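You operate a simulated robot arm through the tools that you are given. There is no shell and no other tool.

The job below is to be done with a simulated robot arm. You get a single attempt, and the scene is never put back.

TASK
Sand the treadle board smooth with the sanding block that the grit tag names.
Fine: clamp it first, block back, brush the sawdust off the bench, stand the brush back, free the clamp. Set down upright: orange bench brush. What is to be rubbed or washed off counts as gone when no trace of it is left.
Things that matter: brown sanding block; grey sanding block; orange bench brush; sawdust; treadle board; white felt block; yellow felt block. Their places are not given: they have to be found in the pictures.

The check looks at the end state, three seconds after you hand in, the way a careful person would. Anything else that was tipped, shoved, dropped, spilled or broken makes it a failure.

THE ROBOT
A 6-joint arm with a two-finger parallel gripper, fixed in place. Base frame: the origin is on the floor under the middle of its stand, x ahead of it, y to its left, z up; the work surface is at about z = 80. Lengths are in cm, angles in degrees, forces in N, time in s.
With the tool pointing down near the work surface it reaches from about 34 to 76 cm from the base axis. Its first joint turns from -66.0 to 66.0 degrees. Payload 2.45 kg.
The tool frame sits at the grasp point between the pads (the TCP): z along the fingers, y along the line on which they close. The tips reach 2.4 cm beyond it. Largest opening 6.8 cm; finger width 1.7, thickness 1; the body of the gripper, 4 by 7 cm, starts 4.1 cm behind the TCP.
Orientation is that of the tool frame in the base frame, as a unit quaternion [x, y, z, w]. With the fingers straight down and closing along the base's y, the tool's x points along the base's -x, its y along +y and its z along -z.

THE INTERFACE
- The arm moves only by the tool jog_arm. Its argument "moves" is a list of rows, each an object of numbers (a shift or turn left out is 0, a gripper value left out holds the last): "tx", "ty", "tz": the shift along the tool's x, y, z in cm; "wx", "wy", "wz": the turn, a rotation vector about the tool's x, y, z in degrees; "hand": the opening in per cent of the stroke, from 0 (shut) to 100 (fully open). In form: [{"tx": .., "ty": .., "tz": .., "wx": .., "wy": .., "wz": .., "hand": ..}, ...]. A call has 1 to 20 rows; each row shifts and turns the commanded pose from where the row before left it, along the tool's axes as they then stand. A row lasts 0.2 s, in which the tool goes at most 5 cm and 8.6 degrees; a call with a longer step from one row to the next is refused whole, and so is a gripper value outside its range. Where a pose cannot be reached the arm comes as near as it can. A force on the tool above 40 N (or 10 N above the force at the start of the call, whichever is more), or a blocked arm, ends the call early, and 0.2 s more pass. Each finger travels about 10.8 cm/s and halts on what it meets, pressing with about 32 N; the grip force reading is that of the motor and also rises with nothing between the fingers. The clock runs only during rows and for 0.2 s after the last one: add rows that do not move to give the fingers time. The reply holds the time, the measured pose of the TCP, the force on the tool along the base axes, the opening and the grip force, in the units named above and with some noise, with the torque about the TCP (base axes, N m) and any sound that the robot's microphone picked up, and new pictures: "views" is both (left out), scene, wrist or none.
- Cameras (640 x 400 px; columns grow to the right, rows downward): "scene" is fixed at [17.05, 42.62, 144.77]; the picture's right is [-0.67, -0.75, 0.00], its down [-0.53, 0.48, -0.70] and it looks along [0.52, -0.47, -0.72] (base axes); focal length 325 px, centre (320, 200). "wrist" rides on the gripper at [8.4, 1.1, -7.5] in the tool frame; the picture's right is [-0.13, 0.99, 0.00], its down [-0.60, -0.08, -0.79] and it looks along [-0.79, -0.10, 0.61] (tool axes); focal length 251 px, centre (320, 200).
- measure_at(camera, pixels): for up to 12 pixels [column, row] of the newest picture of that camera ("zoom" is the newest enlarged one), the place [x, y, z] in the base frame of the surface seen there, good to about 0.2 cm. The clock stands still meanwhile.
- zoom(camera, box): a new picture of the part [left, top, right, bottom] of that camera's present view, enlarged. The clock stands still meanwhile.
- finish_job(): hands the job in; it is judged then, once.

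Unless the task says otherwise, let go and move clear before handing in.

The tools are called after "Call:" by a JSON object that holds its "op" and its "data". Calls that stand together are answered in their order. jog_arm: Moves the arm, as the interface text tells. Its arguments: {"type":"object","properties":{"moves":{"type":"array"},"views":{"type":"string","enum":["both","scene","wrist","none"]}},"required":["moves"]} The other tools are called the same way: measure_at (camera, pixels) gives the place of the surface under pixels of a picture; zoom (camera, box) takes an enlarged picture of a part of a camera's view; finish_job () hands the job in.

At the start:

```text
time_s: 0.0
tcp_pos: [41.24, 13.91, 115.44]
tcp_rot: [0.0, 1.0, 0.001, 0.001]
force: [-0.5, 0.1, 0.2]
torque: [-0.02, 0.03, 0.01]
grip_width: 6.79
gripper_force: 0.0
```

scene: 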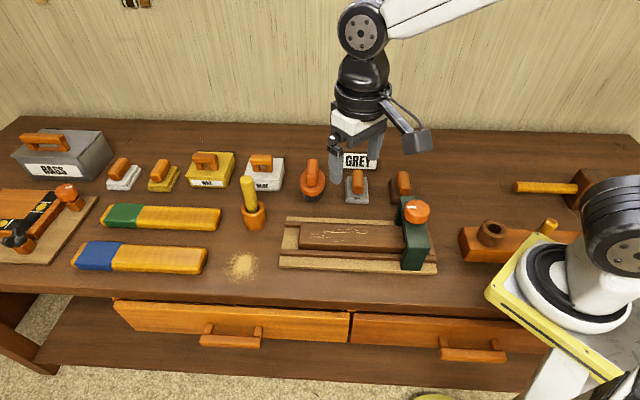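
wrist: 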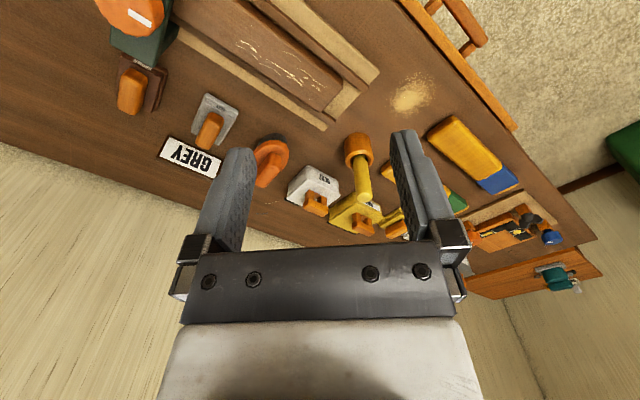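

The scene picture shows the tag "GREY" near (357,160), the grey block at (356,187), a board with a clamp at (415,230), and sawdust at (240,265). I'll enlarge these parts before moving.

Call:
{"op": "zoom", "data": {"camera": "scene", "box": [260, 130, 460, 290]}}

Call:
{"op": "zoom", "data": {"camera": "scene", "box": [90, 130, 290, 290]}}

Call:
{"op": "zoom", "data": {"camera": "wrist", "box": [80, 0, 440, 225]}}

```text
2.50 times, centred on (360, 210) of scene
```

zoom: 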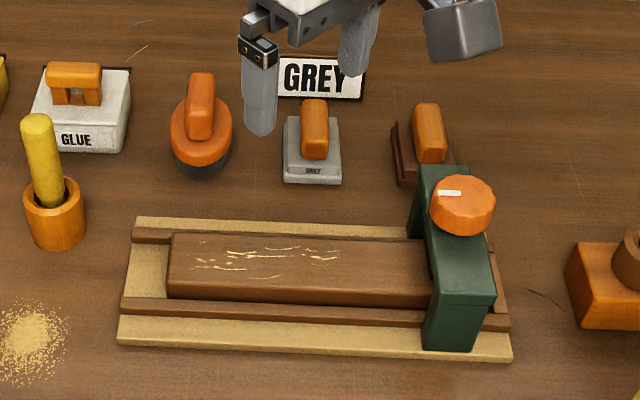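

```text
2.50 times, centred on (190, 210) of scene
```

zoom: 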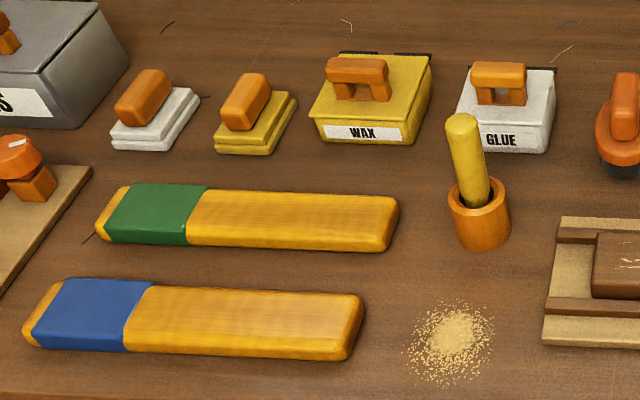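

```text
1.78 times, centred on (260, 112) of wrist
```

zoom: 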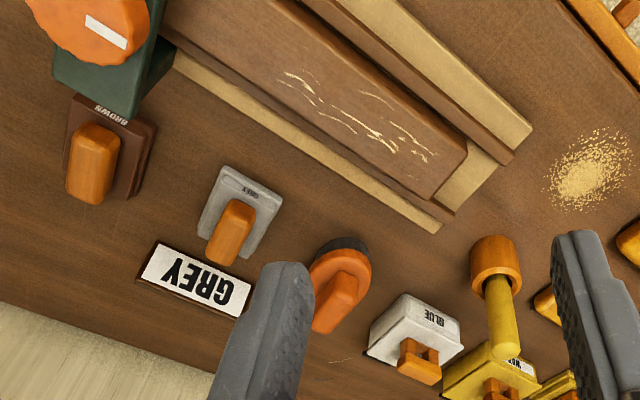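

The grey block (zoomed scene near (313,140)), the brush with dark bristles (zoom (200,125)) and the clamp with an orange knob bearing a white mark are visible. I'll measure their places.

Call:
{"op": "zoom", "data": {"camera": "scene", "box": [340, 180, 460, 280]}}

Call:
{"op": "measure_at", "data": {"camera": "scene", "pixels": [[356, 178], [356, 199], [312, 165], [312, 178], [313, 195], [417, 211], [417, 240], [417, 265], [402, 180], [240, 265], [254, 218], [248, 182]]}}

Call:
{"op": "measure_at", "data": {"camera": "scene", "pixels": [[302, 228], [302, 247], [395, 231], [395, 250], [345, 240], [315, 235], [340, 232], [350, 220], [350, 265], [282, 245], [293, 224], [293, 240]]}}

```text
4.00 times, centred on (400, 230) of scene
```

zoom: 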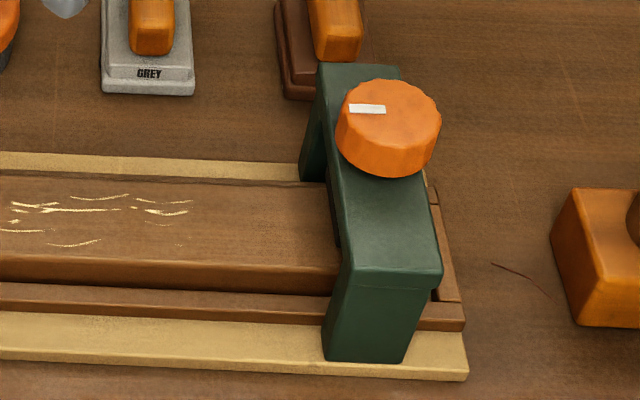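

```text
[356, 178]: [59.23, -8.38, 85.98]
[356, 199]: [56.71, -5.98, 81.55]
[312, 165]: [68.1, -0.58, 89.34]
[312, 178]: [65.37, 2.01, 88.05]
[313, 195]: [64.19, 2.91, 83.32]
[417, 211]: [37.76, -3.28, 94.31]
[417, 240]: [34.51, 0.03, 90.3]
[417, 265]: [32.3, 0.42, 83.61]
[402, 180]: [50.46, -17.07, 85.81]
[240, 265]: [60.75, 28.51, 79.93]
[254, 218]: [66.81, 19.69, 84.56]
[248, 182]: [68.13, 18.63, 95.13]
```

```text
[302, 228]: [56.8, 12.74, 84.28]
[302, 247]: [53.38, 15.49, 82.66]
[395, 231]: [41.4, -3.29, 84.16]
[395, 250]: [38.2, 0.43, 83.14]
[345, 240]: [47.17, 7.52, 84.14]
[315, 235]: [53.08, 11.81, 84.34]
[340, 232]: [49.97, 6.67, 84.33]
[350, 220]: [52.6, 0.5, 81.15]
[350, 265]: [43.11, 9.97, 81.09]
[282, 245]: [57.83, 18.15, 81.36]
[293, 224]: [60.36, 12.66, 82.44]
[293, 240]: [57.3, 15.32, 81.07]
```

The board's top is at z≈84.3 and the clamp knob's top at about (37.8,-3.3,94.3). I'll look at the left part, the wall and the knob more closely for hints on how the clamp works.

Call:
{"op": "zoom", "data": {"camera": "scene", "box": [0, 110, 140, 280]}}

Call:
{"op": "zoom", "data": {"camera": "scene", "box": [380, 190, 450, 235]}}

Call:
{"op": "zoom", "data": {"camera": "wrist", "box": [440, 100, 640, 320]}}

Call:
{"op": "zoom", "data": {"camera": "wrist", "box": [80, 0, 240, 130]}}

```text
2.35 times, centred on (70, 195) of scene
```

zoom: 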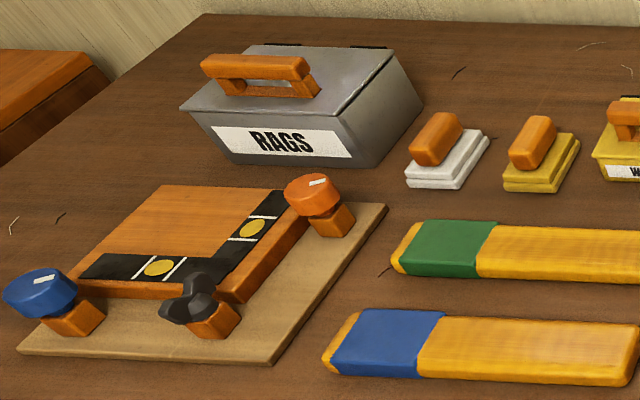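

```text
8.89 times, centred on (415, 212) of scene
```

zoom: 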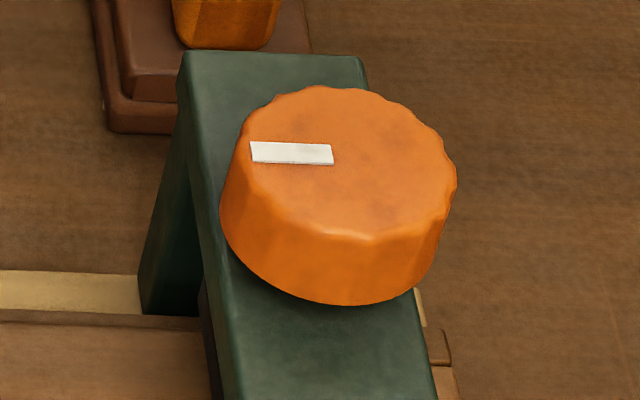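

```text
1.82 times, centred on (540, 210) of wrist
```

zoom: 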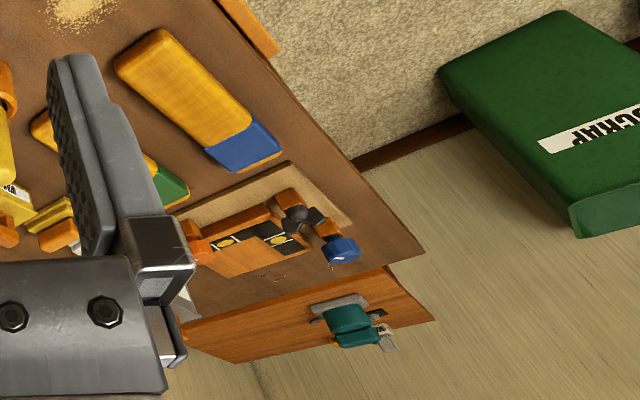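

```text
3.08 times, centred on (160, 65) of wrist
```

zoom: 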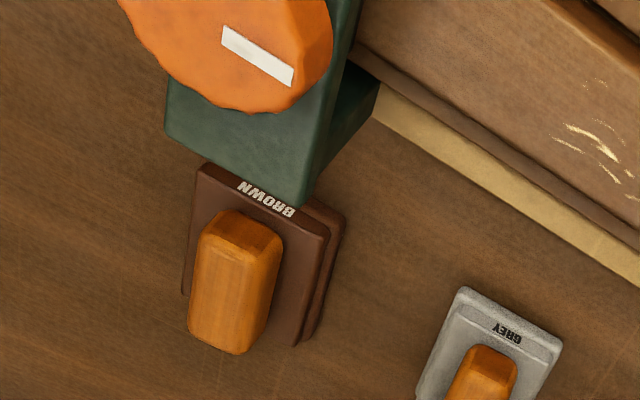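

The knob's white mark points left in the scene picture (zoomed (290,153)). I'll measure the knob rim and the block and brush handles for grasping.

Call:
{"op": "measure_at", "data": {"camera": "zoom", "pixels": [[255, 30], [290, 70], [140, 65], [180, 170], [255, 60]]}}

Call:
{"op": "measure_at", "data": {"camera": "scene", "pixels": [[416, 201], [407.5, 207], [416, 206], [428, 210], [417, 215], [409, 205], [429, 217], [406, 213], [418, 221], [411, 207], [404, 198], [412, 245]]}}

Call:
{"op": "zoom", "data": {"camera": "scene", "box": [290, 140, 420, 215]}}

```text
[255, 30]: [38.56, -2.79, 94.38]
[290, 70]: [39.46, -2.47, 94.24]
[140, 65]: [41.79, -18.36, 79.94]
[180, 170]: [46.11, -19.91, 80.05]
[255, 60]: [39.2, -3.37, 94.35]
```

```text
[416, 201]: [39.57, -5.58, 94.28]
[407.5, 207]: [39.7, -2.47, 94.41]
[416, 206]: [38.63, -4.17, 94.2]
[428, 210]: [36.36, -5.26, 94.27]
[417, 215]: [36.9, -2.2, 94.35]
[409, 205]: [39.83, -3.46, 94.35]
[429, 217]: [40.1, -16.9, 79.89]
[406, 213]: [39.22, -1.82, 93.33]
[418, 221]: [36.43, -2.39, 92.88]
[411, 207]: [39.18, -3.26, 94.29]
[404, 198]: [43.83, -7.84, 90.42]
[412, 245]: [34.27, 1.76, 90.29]
```

```text
4.92 times, centred on (355, 178) of scene
```

zoom: 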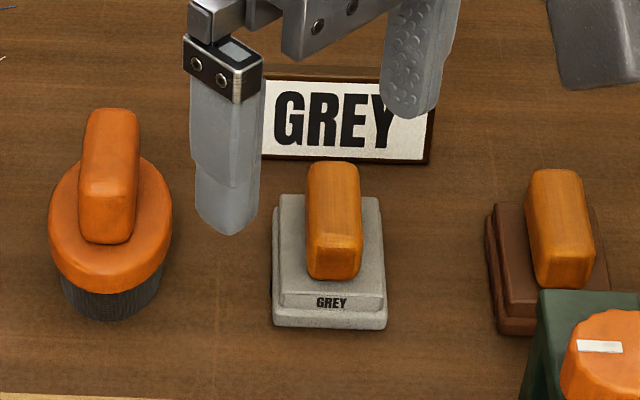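

The knob's top centre is about (38.1,-3.9,94.3), roughly 4.8 cm wide, with the bridge top at z≈90.3. I'll move above it with the hand open and look.

Call:
{"op": "jog_arm", "data": {"moves": [{"tx": 0.31, "ty": -1.78, "tz": 0.5, "hand": 100}, {"tx": 0.31, "ty": -1.78, "tz": 1.5}, {"tx": 0.31, "ty": -1.78, "tz": 1.5}, {"tx": 0.31, "ty": -1.78, "tz": 1.5}, {"tx": 0.31, "ty": -1.78, "tz": 1.5}, {"tx": 0.31, "ty": -1.78, "tz": 1.5}, {"tx": 0.31, "ty": -1.78, "tz": 1.5}, {"tx": 0.31, "ty": -1.78, "tz": 1.5}, {"tx": 0.31, "ty": -1.78, "tz": 1.5}, {"tx": 0.31, "ty": -1.78, "tz": 1.5}, {}, {}]}}

```text
time_s: 2.6
tcp_pos: [38.18, -3.98, 101.45]
tcp_rot: [-0.001, 1.0, 0.0, 0.0]
force: [0.3, -1.0, 0.4]
torque: [-0.03, 0.0, 0.02]
grip_width: 6.79
gripper_force: 0.2
```

scene: 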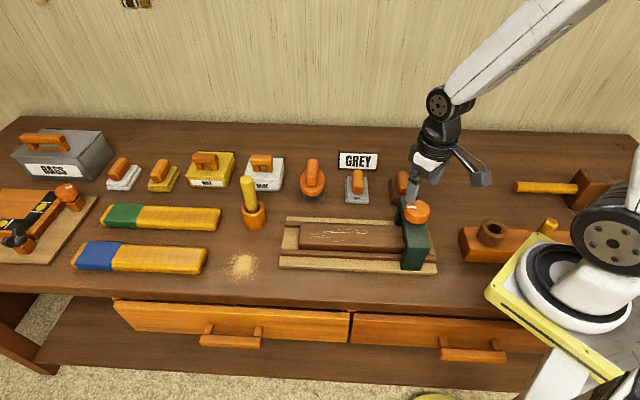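
wrist: 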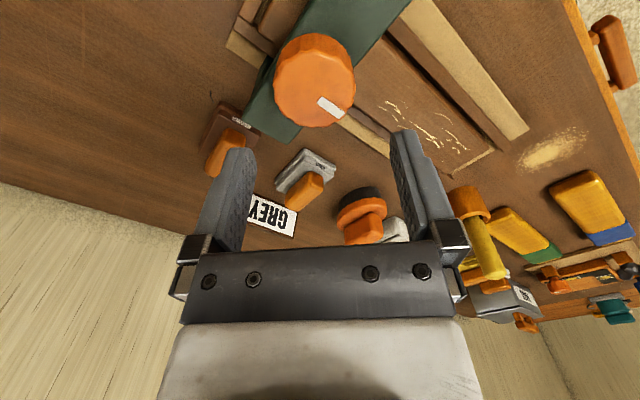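

The knob sits at wrist (315,80), about midway between the fingers. I'll measure its rim in this view to refine its centre.

Call:
{"op": "measure_at", "data": {"camera": "wrist", "pixels": [[278, 80], [352, 82], [316, 42], [314, 122], [290, 55], [342, 55], [290, 110], [340, 112], [322, 100], [340, 115], [315, 80], [318, 36]]}}

Call:
{"op": "zoom", "data": {"camera": "wrist", "box": [240, 10, 400, 140]}}

```text
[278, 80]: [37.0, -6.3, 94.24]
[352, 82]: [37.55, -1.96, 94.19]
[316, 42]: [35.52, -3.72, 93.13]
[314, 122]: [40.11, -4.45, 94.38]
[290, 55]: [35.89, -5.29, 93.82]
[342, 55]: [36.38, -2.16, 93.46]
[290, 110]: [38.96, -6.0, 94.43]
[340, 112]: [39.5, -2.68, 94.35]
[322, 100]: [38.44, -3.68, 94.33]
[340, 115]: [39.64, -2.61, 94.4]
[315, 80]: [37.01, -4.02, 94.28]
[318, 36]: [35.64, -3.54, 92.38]
```

```text
3.08 times, centred on (320, 75) of wrist
```

zoom: 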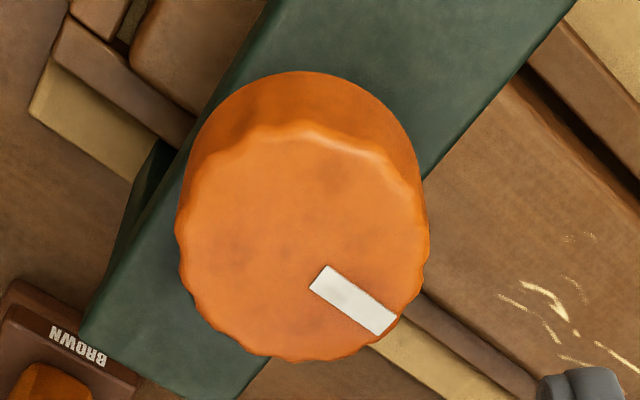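

The knob's centre comes out at about (38.0,-4.1) with its mark pointing along +46° in the base plane (toward the board). I'll lower straight down to z≈93.4 and close on it.

Call:
{"op": "jog_arm", "data": {"moves": [{"tx": 0.15, "ty": -0.1, "tz": 1.0, "hand": 100}, {"tz": 1.5}, {"tz": 1.5}, {"tz": 1.5}, {"tz": 1.0}, {"tz": 1.0}, {"tz": 0.5}, {}, {"hand": 60}, {"hand": 55}, {"hand": 50}, {"hand": 50}]}}

```text
time_s: 5.2
tcp_pos: [38.03, -3.96, 93.5]
tcp_rot: [-0.001, 1.0, 0.001, 0.0]
force: [-1.9, -28.1, -8.9]
torque: [-0.05, -0.2, 0.01]
grip_width: 5.62
gripper_force: 14.0
```

scene: 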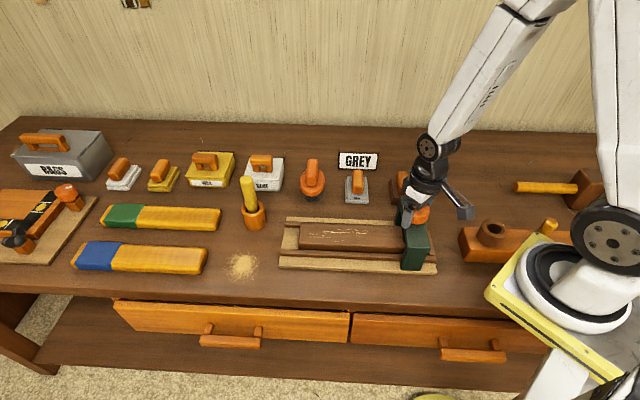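
wrist: 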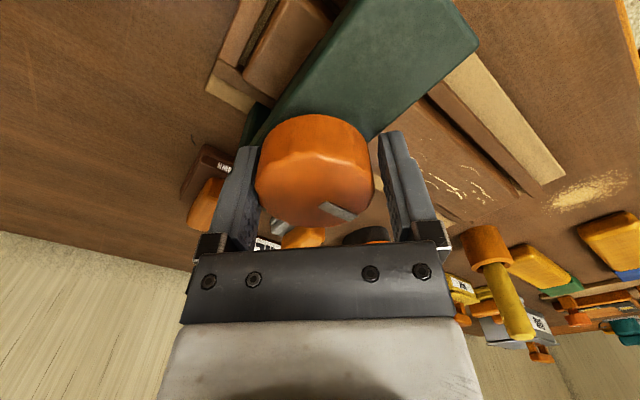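

The left finger met the knob first (force y −28 N, gap at wrist (380,180)), so the hand must shift about 0.25 cm in −y. I'll open a bit, shift and close again.

Call:
{"op": "jog_arm", "data": {"moves": [{"hand": 100}, {"ty": -0.25}, {}, {"hand": 85}, {"hand": 80}, {"hand": 76}, {"hand": 72}, {"hand": 68}, {"hand": 60}, {"hand": 50}, {"hand": 40}], "views": "wrist"}}

```text
time_s: 7.6
tcp_pos: [38.06, -4.26, 93.44]
tcp_rot: [0.0, 1.0, -0.001, 0.0]
force: [-2.0, -25.1, 0.1]
torque: [-0.9, 0.23, -0.02]
grip_width: 5.14
gripper_force: 45.0
```

wrist: 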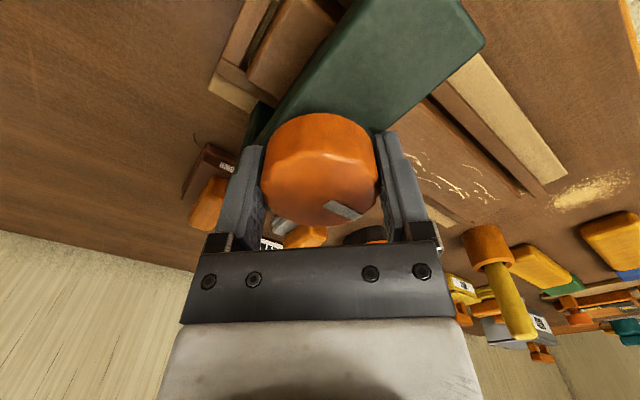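

The knob is gripped at 5.14 cm width, but the tool is still being pushed toward −y with 25 N. I'll ease a little −y to relieve that, then try a small clockwise turn.

Call:
{"op": "jog_arm", "data": {"moves": [{"ty": -0.1}, {"ty": -0.1}, {}], "views": "none"}}

```text
time_s: 8.4
tcp_pos: [38.09, -4.2, 93.39]
tcp_rot: [-0.001, 1.0, -0.001, 0.0]
force: [5.4, 30.7, 10.3]
torque: [1.07, 0.17, 0.06]
grip_width: 5.14
gripper_force: 45.0
```

The side force swung to +30 N over 0.2 cm, so the midpoint is halfway back. I'll shift +0.1 and begin a clockwise turn (about +tool z) in small steps.

Call:
{"op": "jog_arm", "data": {"moves": [{"ty": 0.11}, {"wz": 3}, {"wz": 4}, {"wz": 4}, {"wz": 4}, {}], "views": "wrist"}}

```text
time_s: 9.6
tcp_pos: [38.12, -4.27, 93.37]
tcp_rot: [0.12, 0.993, 0.0, 0.001]
force: [6.1, 13.5, -5.7]
torque: [0.24, 0.38, 0.01]
grip_width: 5.12
gripper_force: 45.2
stopped in row 5: the force on the tool passed its limit at 44 N (the readings are from after the stop); the commanded pose is now the measured one
```

wrist: 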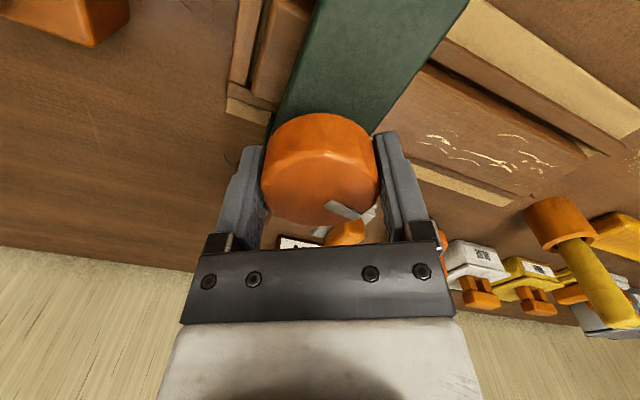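

The knob turned with the hand by about 14° (mark stays at wrist (345,210)) with almost no torque; the stop came from off-centre side force. I'll correct by +0.05 along tool y and continue in small steps.

Call:
{"op": "jog_arm", "data": {"moves": [{"ty": 0.05}, {"wz": 4}, {"wz": 4}, {}], "views": "none"}}

```text
time_s: 10.6
tcp_pos: [38.15, -4.03, 93.49]
tcp_rot: [0.191, 0.982, 0.0, 0.0]
force: [6.5, 10.9, -15.9]
torque: [-0.61, -0.13, -0.01]
grip_width: 5.14
gripper_force: 45.0
```

Still mostly a side force along tool y (about +12 N) and −16 N in z, as if the knob is drawing down while tightening. I'll compensate both and keep turning clockwise.

Call:
{"op": "jog_arm", "data": {"moves": [{"ty": 0.05, "tz": 0.05}, {"wz": 4, "ty": 0.02}, {"wz": 4, "ty": 0.02}, {"wz": 4, "ty": 0.02}, {}], "views": "wrist"}}

```text
time_s: 11.8
tcp_pos: [38.1, -4.28, 93.48]
tcp_rot: [0.292, 0.956, 0.001, 0.002]
force: [-2.1, 11.2, 29.5]
torque: [-0.24, 0.13, 0.09]
grip_width: 5.11
gripper_force: 44.7
```

wrist: 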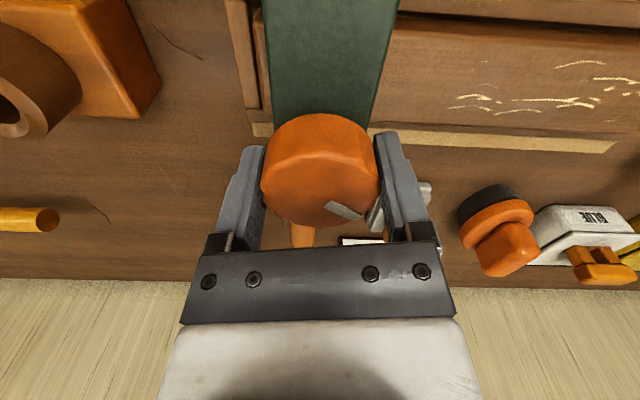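

The turn is at 34° and the mark still moves with the hand; z force is now +29 N, so I'll lift 0.03 and continue.

Call:
{"op": "jog_arm", "data": {"moves": [{"ty": 0.02, "tz": -0.04}, {"wz": 4, "ty": 0.01}, {"wz": 4, "ty": 0.01}, {"wz": 4, "ty": 0.01}, {}], "views": "none"}}

```text
time_s: 13.0
tcp_pos: [38.19, -4.15, 93.37]
tcp_rot: [0.391, 0.921, -0.001, -0.001]
force: [4.3, -20.7, -22.3]
torque: [-0.21, -0.07, 0.05]
grip_width: 5.14
gripper_force: 45.2
```

At 46° now with side force (−11 along tool y, −18 along tool x, −22 z). I'll correct these slightly and go on.

Call:
{"op": "jog_arm", "data": {"moves": [{"ty": -0.04, "tx": -0.05, "tz": 0.03}, {"wz": 4}, {"wz": 4}, {"wz": 4}, {}], "views": "wrist"}}

```text
time_s: 14.2
tcp_pos: [38.03, -4.21, 93.4]
tcp_rot: [0.485, 0.875, 0.0, 0.001]
force: [-1.1, -13.6, 4.8]
torque: [0.39, 0.71, 0.06]
grip_width: 5.14
gripper_force: 45.0
```

wrist: 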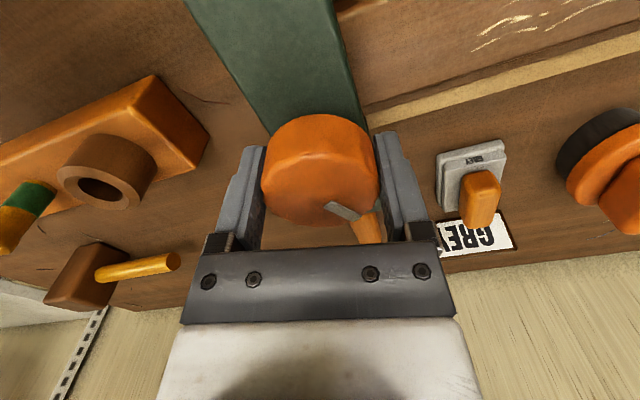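

58° now and the knob still follows the hand. I'll keep turning clockwise in the same way.

Call:
{"op": "jog_arm", "data": {"moves": [{"ty": -0.03, "tx": -0.02}, {"wz": 4}, {"wz": 4}, {"wz": 4}, {}], "views": "none"}}

```text
time_s: 15.4
tcp_pos: [38.08, -4.12, 93.48]
tcp_rot: [0.574, 0.819, 0.0, 0.0]
force: [3.3, 13.9, -10.1]
torque: [-0.56, -0.02, 0.08]
grip_width: 5.12
gripper_force: 45.4
```

70° turned with small torque. Continuing clockwise with small corrections.

Call:
{"op": "jog_arm", "data": {"moves": [{"ty": 0.01, "tx": 0.04, "tz": 0.01}, {"wz": 4}, {"wz": 4}, {"wz": 4}, {"wz": 4}, {}], "views": "both"}}

```text
time_s: 16.8
tcp_pos: [38.18, -4.18, 93.35]
tcp_rot: [0.683, 0.731, 0.001, 0.001]
force: [2.2, 1.8, 4.0]
torque: [-0.84, -0.21, 0.01]
grip_width: 5.1
gripper_force: 45.2
```

scene: 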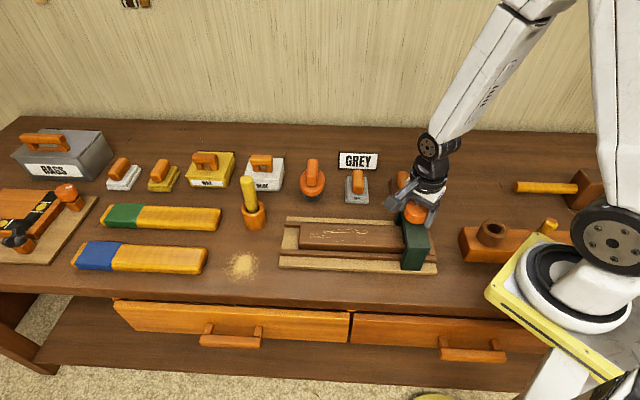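
wrist: 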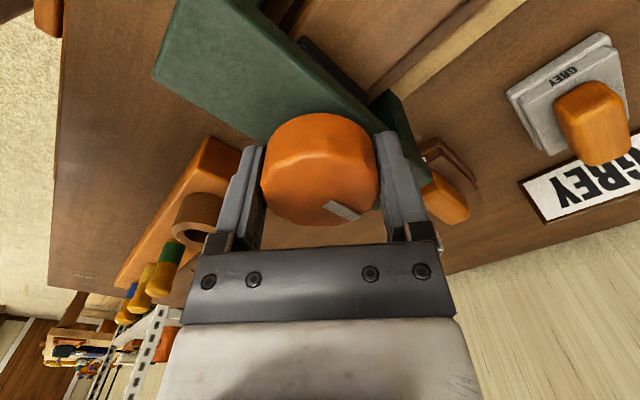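

86° turned without any stop or click. I'll zoom under the bridge at wrist (330,60) to see whether a clamp pad is coming down on the board.

Call:
{"op": "zoom", "data": {"camera": "wrist", "box": [230, 0, 490, 160]}}

Call:
{"op": "zoom", "data": {"camera": "scene", "box": [370, 190, 450, 280]}}

```text
2.46 times, centred on (360, 80) of wrist
```

zoom: 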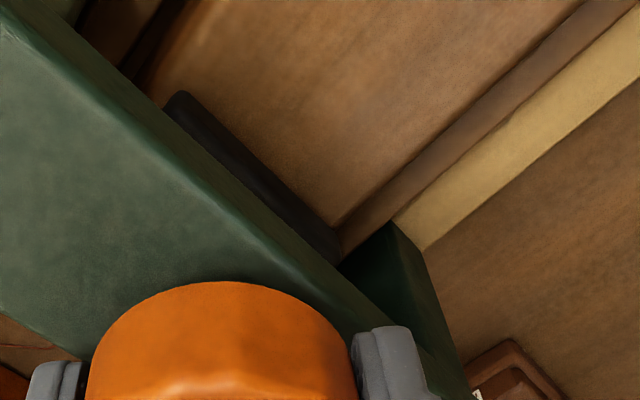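

```text
4.44 times, centred on (410, 235) of scene
```

zoom: 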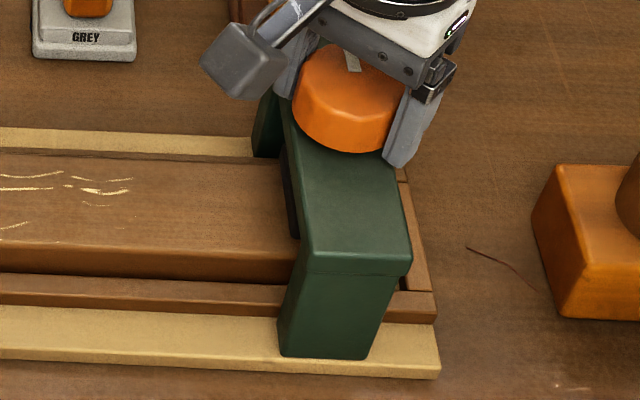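

A black pad shows under the bridge (wrist zoom (250,180)). I'll measure its height against the board top.

Call:
{"op": "measure_at", "data": {"camera": "scene", "pixels": [[403, 228], [403, 232], [403, 236], [403.5, 240], [403.7, 242], [403.8, 244], [403, 246], [401, 244], [400, 240], [404, 238]]}}

Call:
{"op": "measure_at", "data": {"camera": "wrist", "pixels": [[310, 45], [320, 55], [330, 62], [340, 75], [350, 85], [360, 95], [330, 45], [345, 60], [365, 85]]}}

```text
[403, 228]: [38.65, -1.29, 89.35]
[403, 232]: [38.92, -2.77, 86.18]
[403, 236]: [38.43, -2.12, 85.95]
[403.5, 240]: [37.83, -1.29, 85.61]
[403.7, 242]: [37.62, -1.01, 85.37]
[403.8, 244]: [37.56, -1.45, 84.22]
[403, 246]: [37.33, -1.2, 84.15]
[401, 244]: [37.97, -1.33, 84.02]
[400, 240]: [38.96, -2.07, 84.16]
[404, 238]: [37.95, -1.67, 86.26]
```

```text
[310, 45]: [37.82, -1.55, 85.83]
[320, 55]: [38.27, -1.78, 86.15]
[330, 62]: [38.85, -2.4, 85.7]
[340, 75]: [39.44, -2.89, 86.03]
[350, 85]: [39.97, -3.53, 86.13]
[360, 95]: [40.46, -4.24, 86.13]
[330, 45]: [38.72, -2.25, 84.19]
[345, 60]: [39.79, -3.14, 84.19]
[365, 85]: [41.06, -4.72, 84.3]
```

The pad's visible face spans about z 85.4–86.3 with the board at 84.2, so it may not be fully down. I'll turn on further in clockwise steps and watch for a stop or sound.

Call:
{"op": "jog_arm", "data": {"moves": [{"wz": 4}, {"wz": 4}, {"wz": 4}, {}], "views": "none"}}

```text
time_s: 17.8
tcp_pos: [38.25, -4.15, 93.42]
tcp_rot: [0.754, 0.656, 0.001, 0.001]
force: [9.5, 11.0, 0.6]
torque: [0.5, 0.16, 0.07]
grip_width: 5.14
gripper_force: 44.7
```

98° now, still smooth. Continuing clockwise.

Call:
{"op": "jog_arm", "data": {"moves": [{"tx": 0.03, "ty": 0.03}, {"wz": 4}, {"wz": 4}, {"wz": 4}, {"wz": 4}, {}], "views": "both"}}

```text
time_s: 19.2
tcp_pos: [38.21, -4.14, 93.4]
tcp_rot: [0.838, 0.545, 0.001, 0.0]
force: [13.0, -4.5, -15.4]
torque: [-0.17, 0.54, 0.0]
grip_width: 5.13
gripper_force: 45.3
```

scene: 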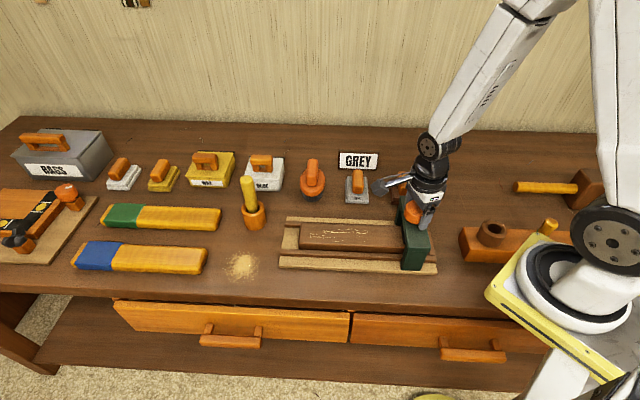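
wrist: 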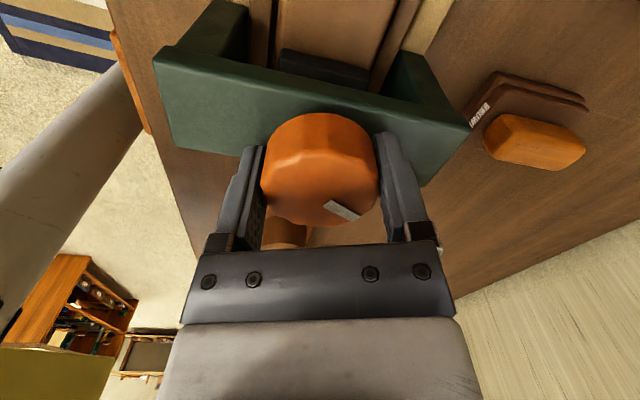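

114° turned; the pad is now well visible at wrist (325,68). I'll zoom in and measure it.

Call:
{"op": "zoom", "data": {"camera": "wrist", "box": [240, 20, 440, 120]}}

Call:
{"op": "measure_at", "data": {"camera": "wrist", "pixels": [[290, 52], [325, 55], [325, 62], [325, 70], [325, 76], [325, 48], [325, 40], [360, 70], [360, 62], [360, 82]]}}

```text
3.20 times, centred on (340, 70) of wrist
```

zoom: 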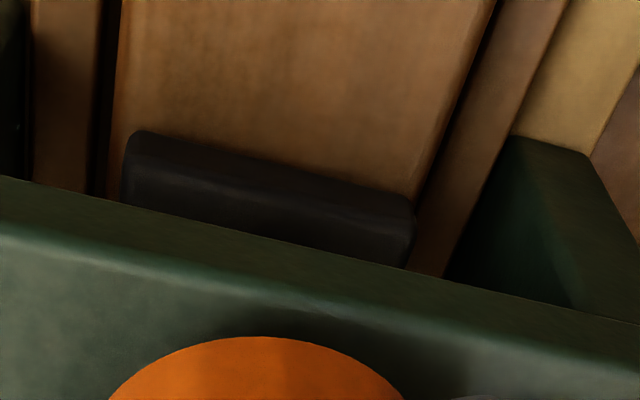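

```text
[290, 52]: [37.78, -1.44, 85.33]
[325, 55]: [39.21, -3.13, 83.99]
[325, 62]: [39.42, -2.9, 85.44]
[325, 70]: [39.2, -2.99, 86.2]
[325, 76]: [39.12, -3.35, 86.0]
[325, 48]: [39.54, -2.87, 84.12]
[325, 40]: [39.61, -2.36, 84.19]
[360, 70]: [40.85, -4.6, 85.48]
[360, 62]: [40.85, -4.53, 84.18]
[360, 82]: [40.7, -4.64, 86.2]
```

The pad's face now reaches down close to the board top (z 84.2–85.4). I'll take the same scene enlargement as at the start to compare the pad's height.

Call:
{"op": "zoom", "data": {"camera": "scene", "box": [340, 180, 460, 280]}}

Call:
{"op": "zoom", "data": {"camera": "scene", "box": [385, 215, 425, 255]}}

```text
4.00 times, centred on (400, 230) of scene
```

zoom: 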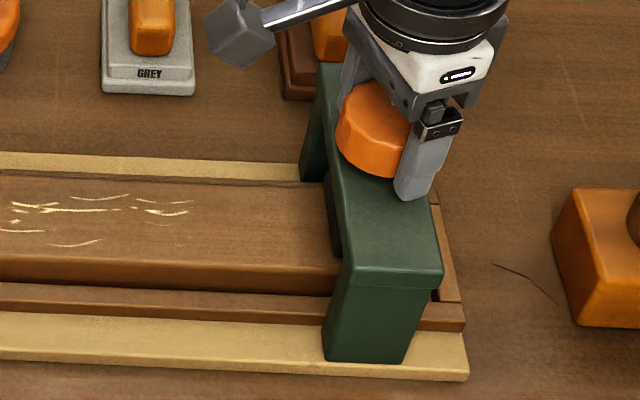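

```text
10.00 times, centred on (405, 235) of scene
```

zoom: 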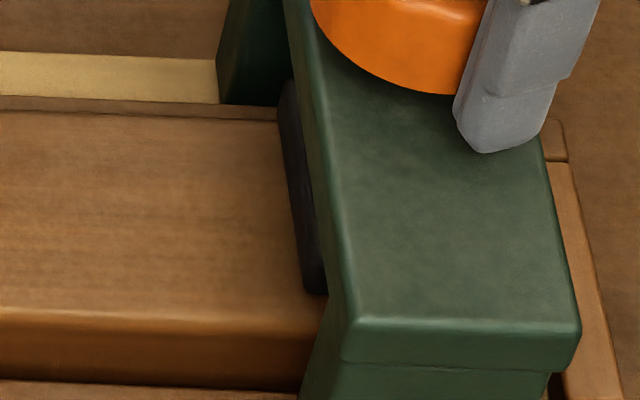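

Compared with the start, the pad has moved down onto the board (zoom (305,200) vs. before). I'll keep turning clockwise until the knob meets its stop, watching torque.

Call:
{"op": "jog_arm", "data": {"moves": [{"tx": 0.0, "ty": 0.04, "tz": 0.03}, {"wz": 3}, {"wz": 3}, {"wz": 3}, {}], "views": "wrist"}}

```text
time_s: 20.4
tcp_pos: [38.2, -4.2, 93.32]
tcp_rot: [0.879, 0.477, 0.001, 0.001]
force: [2.1, 5.2, 25.3]
torque: [0.09, 0.09, 0.08]
grip_width: 5.1
gripper_force: 45.0
```

wrist: 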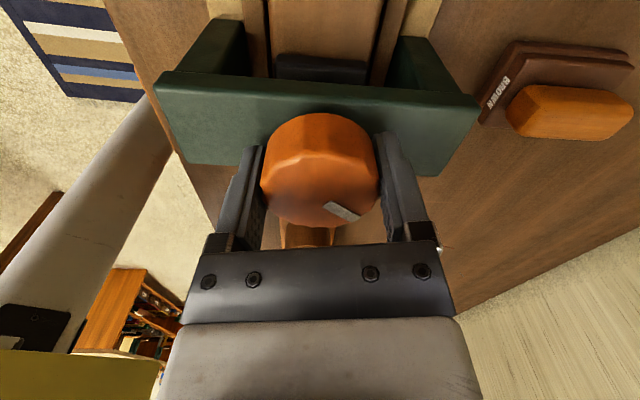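

123° and still no stop (torque z 0.08). Continuing.

Call:
{"op": "jog_arm", "data": {"moves": [{"tz": -0.04}, {"wz": 4}, {"wz": 4}, {"wz": 4}, {}], "views": "wrist"}}

```text
time_s: 21.6
tcp_pos: [38.15, -4.2, 93.41]
tcp_rot: [0.924, 0.382, 0.0, 0.0]
force: [1.5, -8.0, 21.3]
torque: [-0.26, 0.38, -0.05]
grip_width: 5.1
gripper_force: 45.0
```

wrist: 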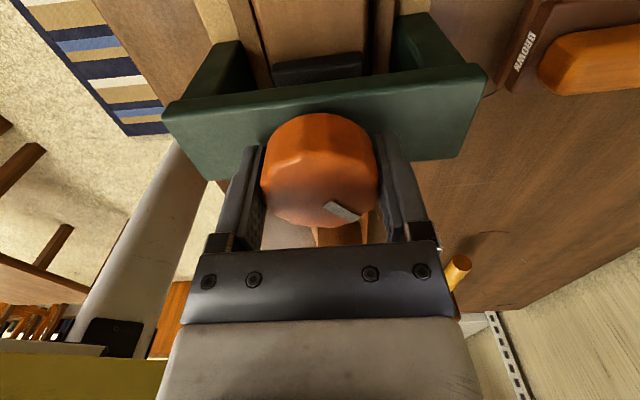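

135°, still no resistance. I'll measure the pad and board heights again before going on.

Call:
{"op": "measure_at", "data": {"camera": "wrist", "pixels": [[320, 45], [320, 52], [320, 58], [320, 62], [320, 66], [320, 70], [320, 74], [300, 64], [340, 64], [350, 60], [320, 78], [320, 90]]}}

Call:
{"op": "zoom", "data": {"camera": "wrist", "box": [240, 20, 400, 120]}}

Call:
{"op": "zoom", "data": {"camera": "scene", "box": [385, 215, 425, 255]}}

```text
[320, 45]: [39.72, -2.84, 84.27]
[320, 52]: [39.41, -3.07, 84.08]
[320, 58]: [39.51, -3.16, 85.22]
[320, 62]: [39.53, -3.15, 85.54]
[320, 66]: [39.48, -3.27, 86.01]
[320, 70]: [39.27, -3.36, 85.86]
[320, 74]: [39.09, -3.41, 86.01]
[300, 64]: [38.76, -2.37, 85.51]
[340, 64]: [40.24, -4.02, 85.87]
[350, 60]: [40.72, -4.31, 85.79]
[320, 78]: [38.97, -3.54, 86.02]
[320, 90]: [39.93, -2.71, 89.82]
```

```text
4.00 times, centred on (320, 70) of wrist
```

zoom: 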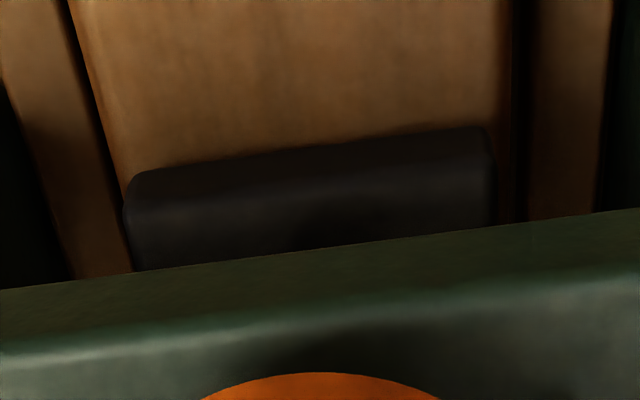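

```text
10.00 times, centred on (405, 235) of scene
```

zoom: 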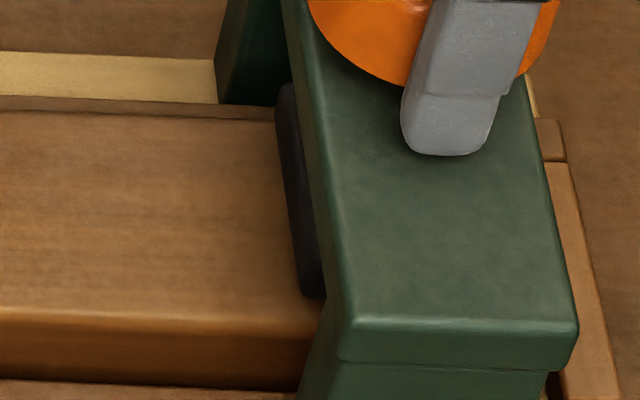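

The pad still creeps down (scene zoom: left edge 280→276, bottom 292→298), so it isn't seated yet. Continuing clockwise.

Call:
{"op": "jog_arm", "data": {"moves": [{"tz": -0.03}, {"wz": 4}, {"wz": 4}, {"wz": 4}, {}], "views": "none"}}

```text
time_s: 22.8
tcp_pos: [38.29, -4.14, 93.4]
tcp_rot: [0.959, 0.284, 0.0, 0.0]
force: [4.6, -22.1, -20.6]
torque: [0.18, -0.49, 0.02]
grip_width: 5.1
gripper_force: 45.2
```

147°; side force +21 N along tool y and −20 N in z. Correcting and continuing.

Call:
{"op": "jog_arm", "data": {"moves": [{"tz": 0.03, "ty": 0.06, "tx": -0.02}, {"wz": 4}, {"wz": 4}, {"wz": 4}, {}], "views": "none"}}

```text
time_s: 24.0
tcp_pos: [38.26, -4.13, 93.43]
tcp_rot: [0.983, 0.183, -0.001, 0.001]
force: [-2.0, -4.4, -19.4]
torque: [0.03, -0.55, -0.04]
grip_width: 5.06
gripper_force: 45.0
```

159° with low side forces. Continuing clockwise.

Call:
{"op": "jog_arm", "data": {"moves": [{"tz": 0.03}, {"wz": 4}, {"wz": 4}, {"wz": 4}, {}], "views": "both"}}

```text
time_s: 25.2
tcp_pos: [38.28, -4.32, 93.4]
tcp_rot: [0.997, 0.079, 0.0, 0.0]
force: [2.3, 0.9, -21.2]
torque: [-0.01, 0.45, 0.0]
grip_width: 5.1
gripper_force: 45.3
```

scene: 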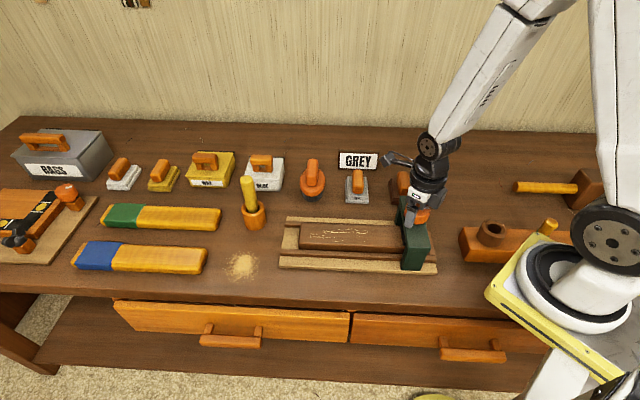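
wrist: 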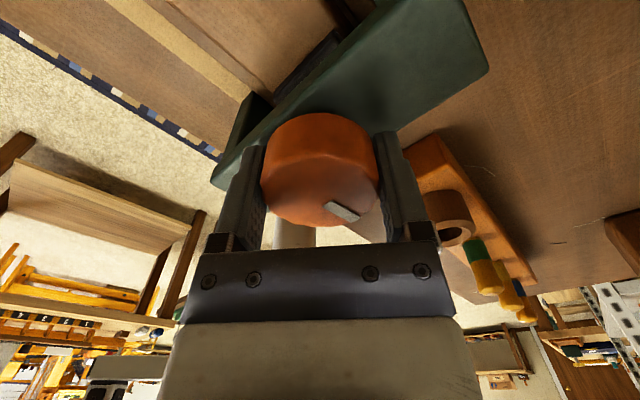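

171° turned; I'll check the pad in the same scene enlargement.

Call:
{"op": "zoom", "data": {"camera": "scene", "box": [385, 215, 425, 255]}}

Call:
{"op": "measure_at", "data": {"camera": "scene", "pixels": [[401.5, 230], [402, 234], [402.5, 238], [403, 241], [403.5, 243]]}}

```text
10.00 times, centred on (405, 235) of scene
```

zoom: 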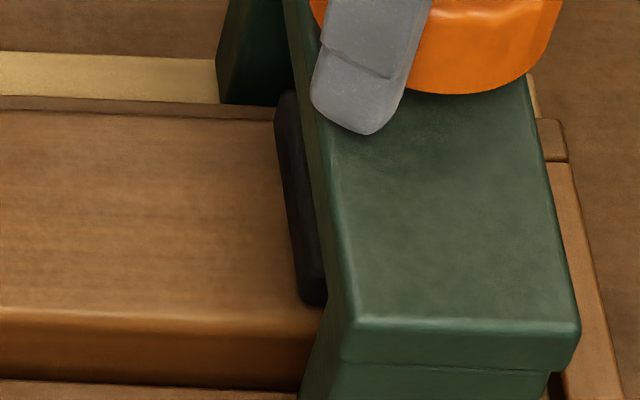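

```text
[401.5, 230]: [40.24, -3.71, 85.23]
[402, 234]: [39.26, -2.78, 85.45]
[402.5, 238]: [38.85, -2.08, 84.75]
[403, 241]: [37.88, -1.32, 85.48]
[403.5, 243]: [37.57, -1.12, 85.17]
```

The pad is nearly seated (bottom edge now at zoom row 305, about z 84.35). Continuing clockwise until it stops.

Call:
{"op": "jog_arm", "data": {"moves": [{"tz": 0.03}, {"wz": 4}, {"wz": 4}, {}], "views": "none"}}

```text
time_s: 26.2
tcp_pos: [38.22, -4.29, 93.31]
tcp_rot: [1.0, 0.009, 0.001, 0.0]
force: [-4.1, 6.4, 7.5]
torque: [-0.09, 0.39, -0.02]
grip_width: 5.09
gripper_force: 45.0
```

179° turned, still free. Continuing.

Call:
{"op": "jog_arm", "data": {"moves": [{"wz": 4}, {"wz": 4}, {"wz": 4}, {}], "views": "wrist"}}

```text
time_s: 26.7
tcp_pos: [38.25, -4.13, 93.29]
tcp_rot: [0.999, -0.037, 0.003, -0.006]
force: [1.2, 19.4, 0.6]
torque: [-0.24, -0.44, -0.04]
grip_width: 5.1
gripper_force: 45.1
out of reach, approached as far as the arm can: row 2
stopped in row 2: the force on the tool passed its limit at 54 N (the readings are from after the stop); the commanded pose is now the measured one
```

wrist: 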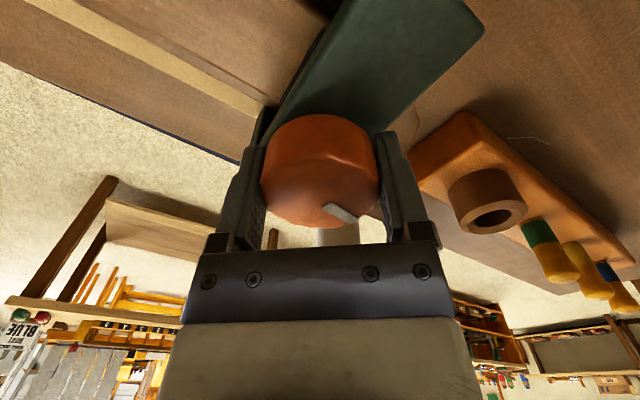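

The wrist joint hit its limit at about 184° of turn (row 2 out of reach), the knob having no stop so far. I'll open, straighten the small tilt, lift, and look at the pad.

Call:
{"op": "jog_arm", "data": {"moves": [{"hand": 100}, {"hand": 100}, {"wx": -0.7, "wy": -0.3}, {"tz": -1.0}, {"tz": -1.5}, {"tz": -1.5}, {}], "views": "both"}}

```text
time_s: 28.3
tcp_pos: [38.05, -4.72, 97.31]
tcp_rot: [0.999, -0.036, 0.0, -0.005]
force: [0.1, -0.2, -0.2]
torque: [0.0, 0.01, -0.04]
grip_width: 6.81
gripper_force: 0.2
out of reach, approached as far as the arm can: row 5
```

scene: 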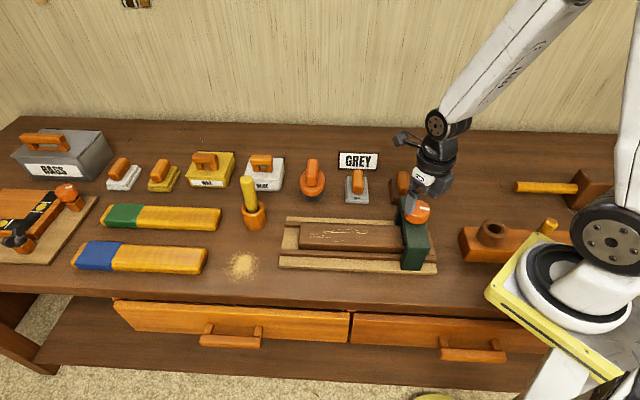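
wrist: 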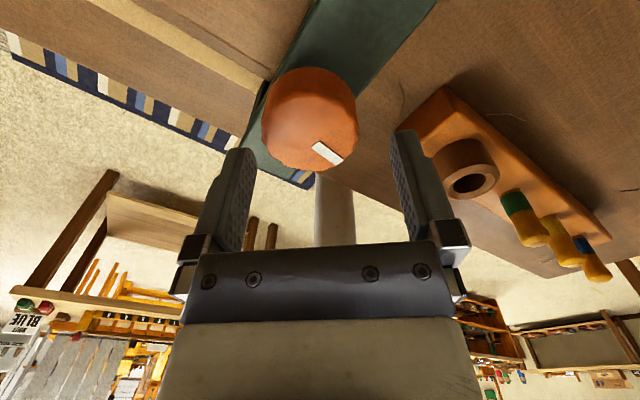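

The hand is clear of the knob now (tips at z≈94.9). I'll rotate back counter-clockwise by 120° above the knob and look again.

Call:
{"op": "jog_arm", "data": {"moves": [{"wz": -4, "tz": -1.0}, {"wz": -8, "tz": -1.0}, {"wz": -8}, {"wz": -8}, {"wz": -8}, {"wz": -8}, {"wz": -8}, {"wz": -8}, {"wz": -8}, {"wz": -8}, {"wz": -8}, {"wz": -8}, {"wz": -8}, {"wz": -8}, {"wz": -8}, {"wz": -8}, {}], "views": "both"}}

Call:
{"op": "zoom", "data": {"camera": "scene", "box": [385, 190, 445, 255]}}

```text
time_s: 31.9
tcp_pos: [38.08, -4.67, 99.33]
tcp_rot: [0.502, 0.865, -0.002, 0.0]
force: [0.5, -0.4, 0.1]
torque: [0.0, 0.02, -0.04]
grip_width: 6.8
gripper_force: 0.0
```

scene: 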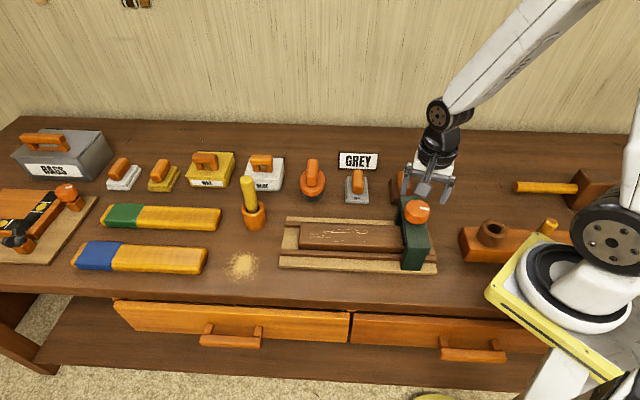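
wrist: 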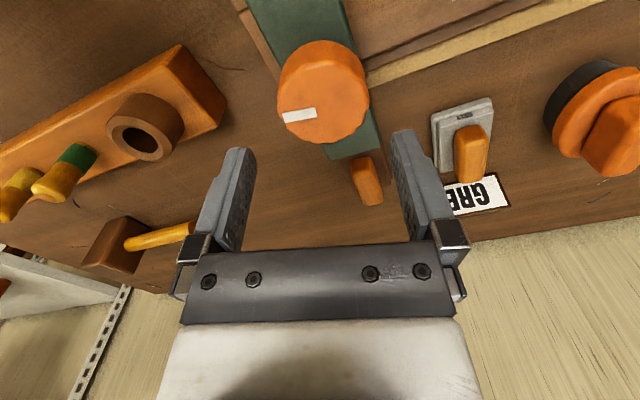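

```text
6.15 times, centred on (415, 222) of scene
```

zoom: 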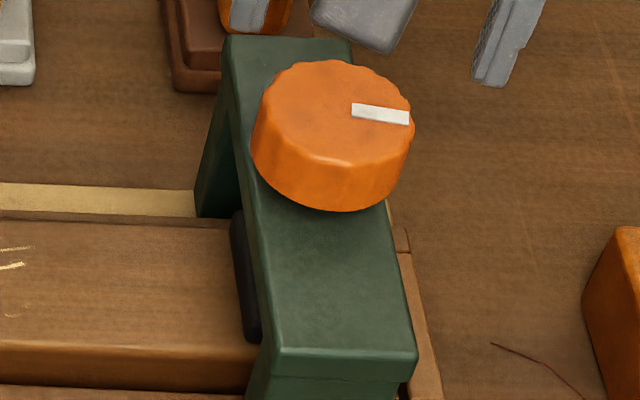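

The knob now points right (zoom (380,113)), i.e. about 185° turned, and stayed there. I'll check whether any gap remains under the pad.

Call:
{"op": "zoom", "data": {"camera": "scene", "box": [385, 215, 425, 255]}}

Call:
{"op": "zoom", "data": {"camera": "scene", "box": [395, 222, 415, 250]}}

```text
10.00 times, centred on (405, 235) of scene
```

zoom: 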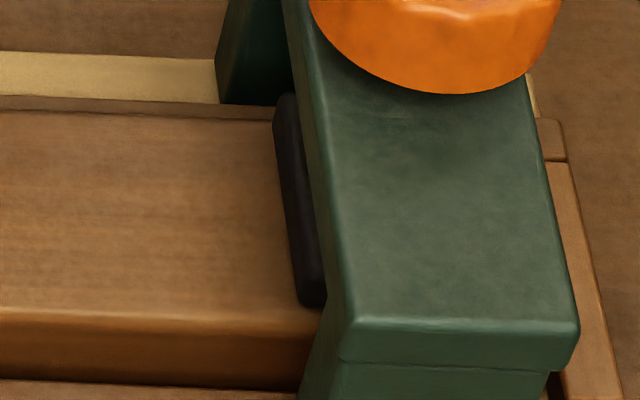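

```text
14.29 times, centred on (405, 236) of scene
```

zoom: 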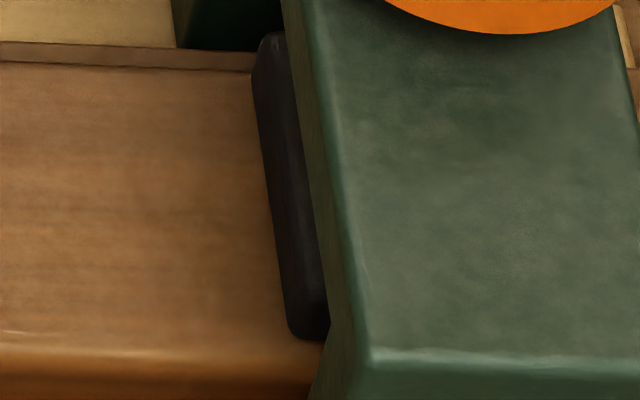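

The pad looks nearly seated, but the knob never reached a stop, so I'll re-grip at this angle (60°) and turn on. First centre over the knob (38.16,−4.2) and go down.

Call:
{"op": "jog_arm", "data": {"moves": [{"tx": 0.37, "ty": 0.3}, {"tz": 1.5}, {"tz": 1.5}, {"tz": 1.5}, {"tz": 1.0}, {"tz": 0.4}, {}, {"hand": 85}, {"hand": 80}, {"hand": 76}, {"hand": 72}, {"hand": 60}, {"hand": 50}, {"hand": 40}], "views": "wrist"}}

```text
time_s: 34.9
tcp_pos: [38.23, -4.05, 93.44]
tcp_rot: [0.502, 0.865, -0.001, -0.001]
force: [-7.8, -5.3, -0.8]
torque: [0.25, -0.21, 0.01]
grip_width: 5.14
gripper_force: 44.8
```

wrist: 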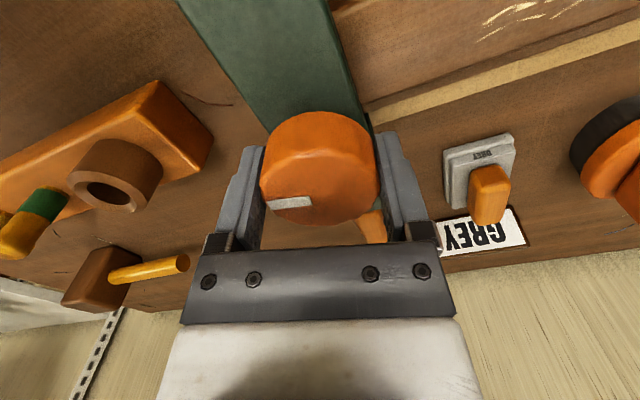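

Gripped well (side force about −9 N, width 5.14) with the mark at wrist (290,203). Now turning clockwise again in steps.

Call:
{"op": "jog_arm", "data": {"moves": [{"wz": 3, "ty": -0.03}, {"wz": 3}, {"wz": 3}, {}], "views": "wrist"}}

```text
time_s: 35.9
tcp_pos: [38.23, -4.24, 93.43]
tcp_rot: [0.568, 0.823, -0.001, 0.0]
force: [-10.5, -5.6, -12.4]
torque: [-0.03, -0.61, 0.22]
grip_width: 5.12
gripper_force: 45.1
```

wrist: 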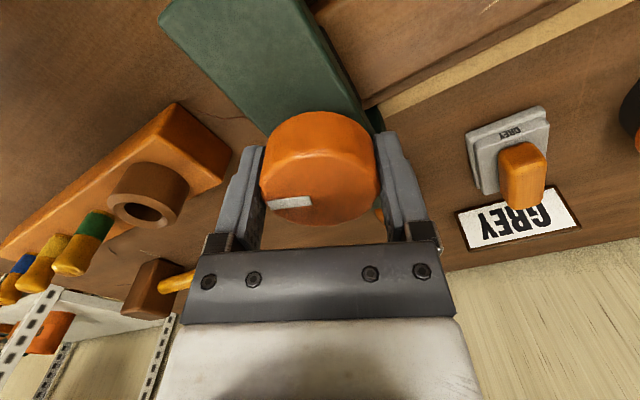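

Torque about z rose to 0.22 N m, resisting. I'll turn a little more to see if this is the clamp tightening.

Call:
{"op": "jog_arm", "data": {"moves": [{"wz": 2}, {"wz": 2}, {}], "views": "wrist"}}

```text
time_s: 36.7
tcp_pos: [38.25, -4.24, 93.54]
tcp_rot: [0.597, 0.802, 0.0, 0.001]
force: [-8.5, -6.3, -7.5]
torque: [-0.09, -0.39, 0.97]
grip_width: 5.22
gripper_force: 45.1
```

wrist: 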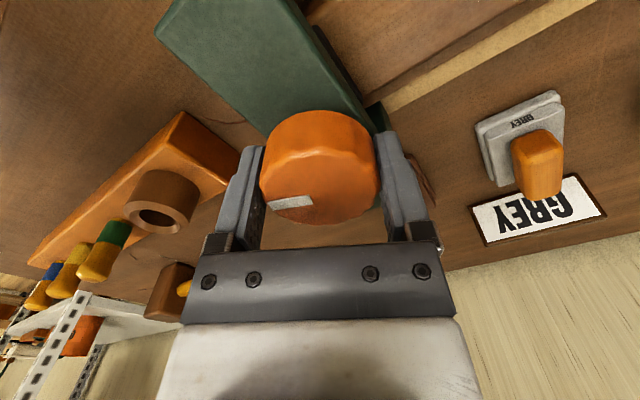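

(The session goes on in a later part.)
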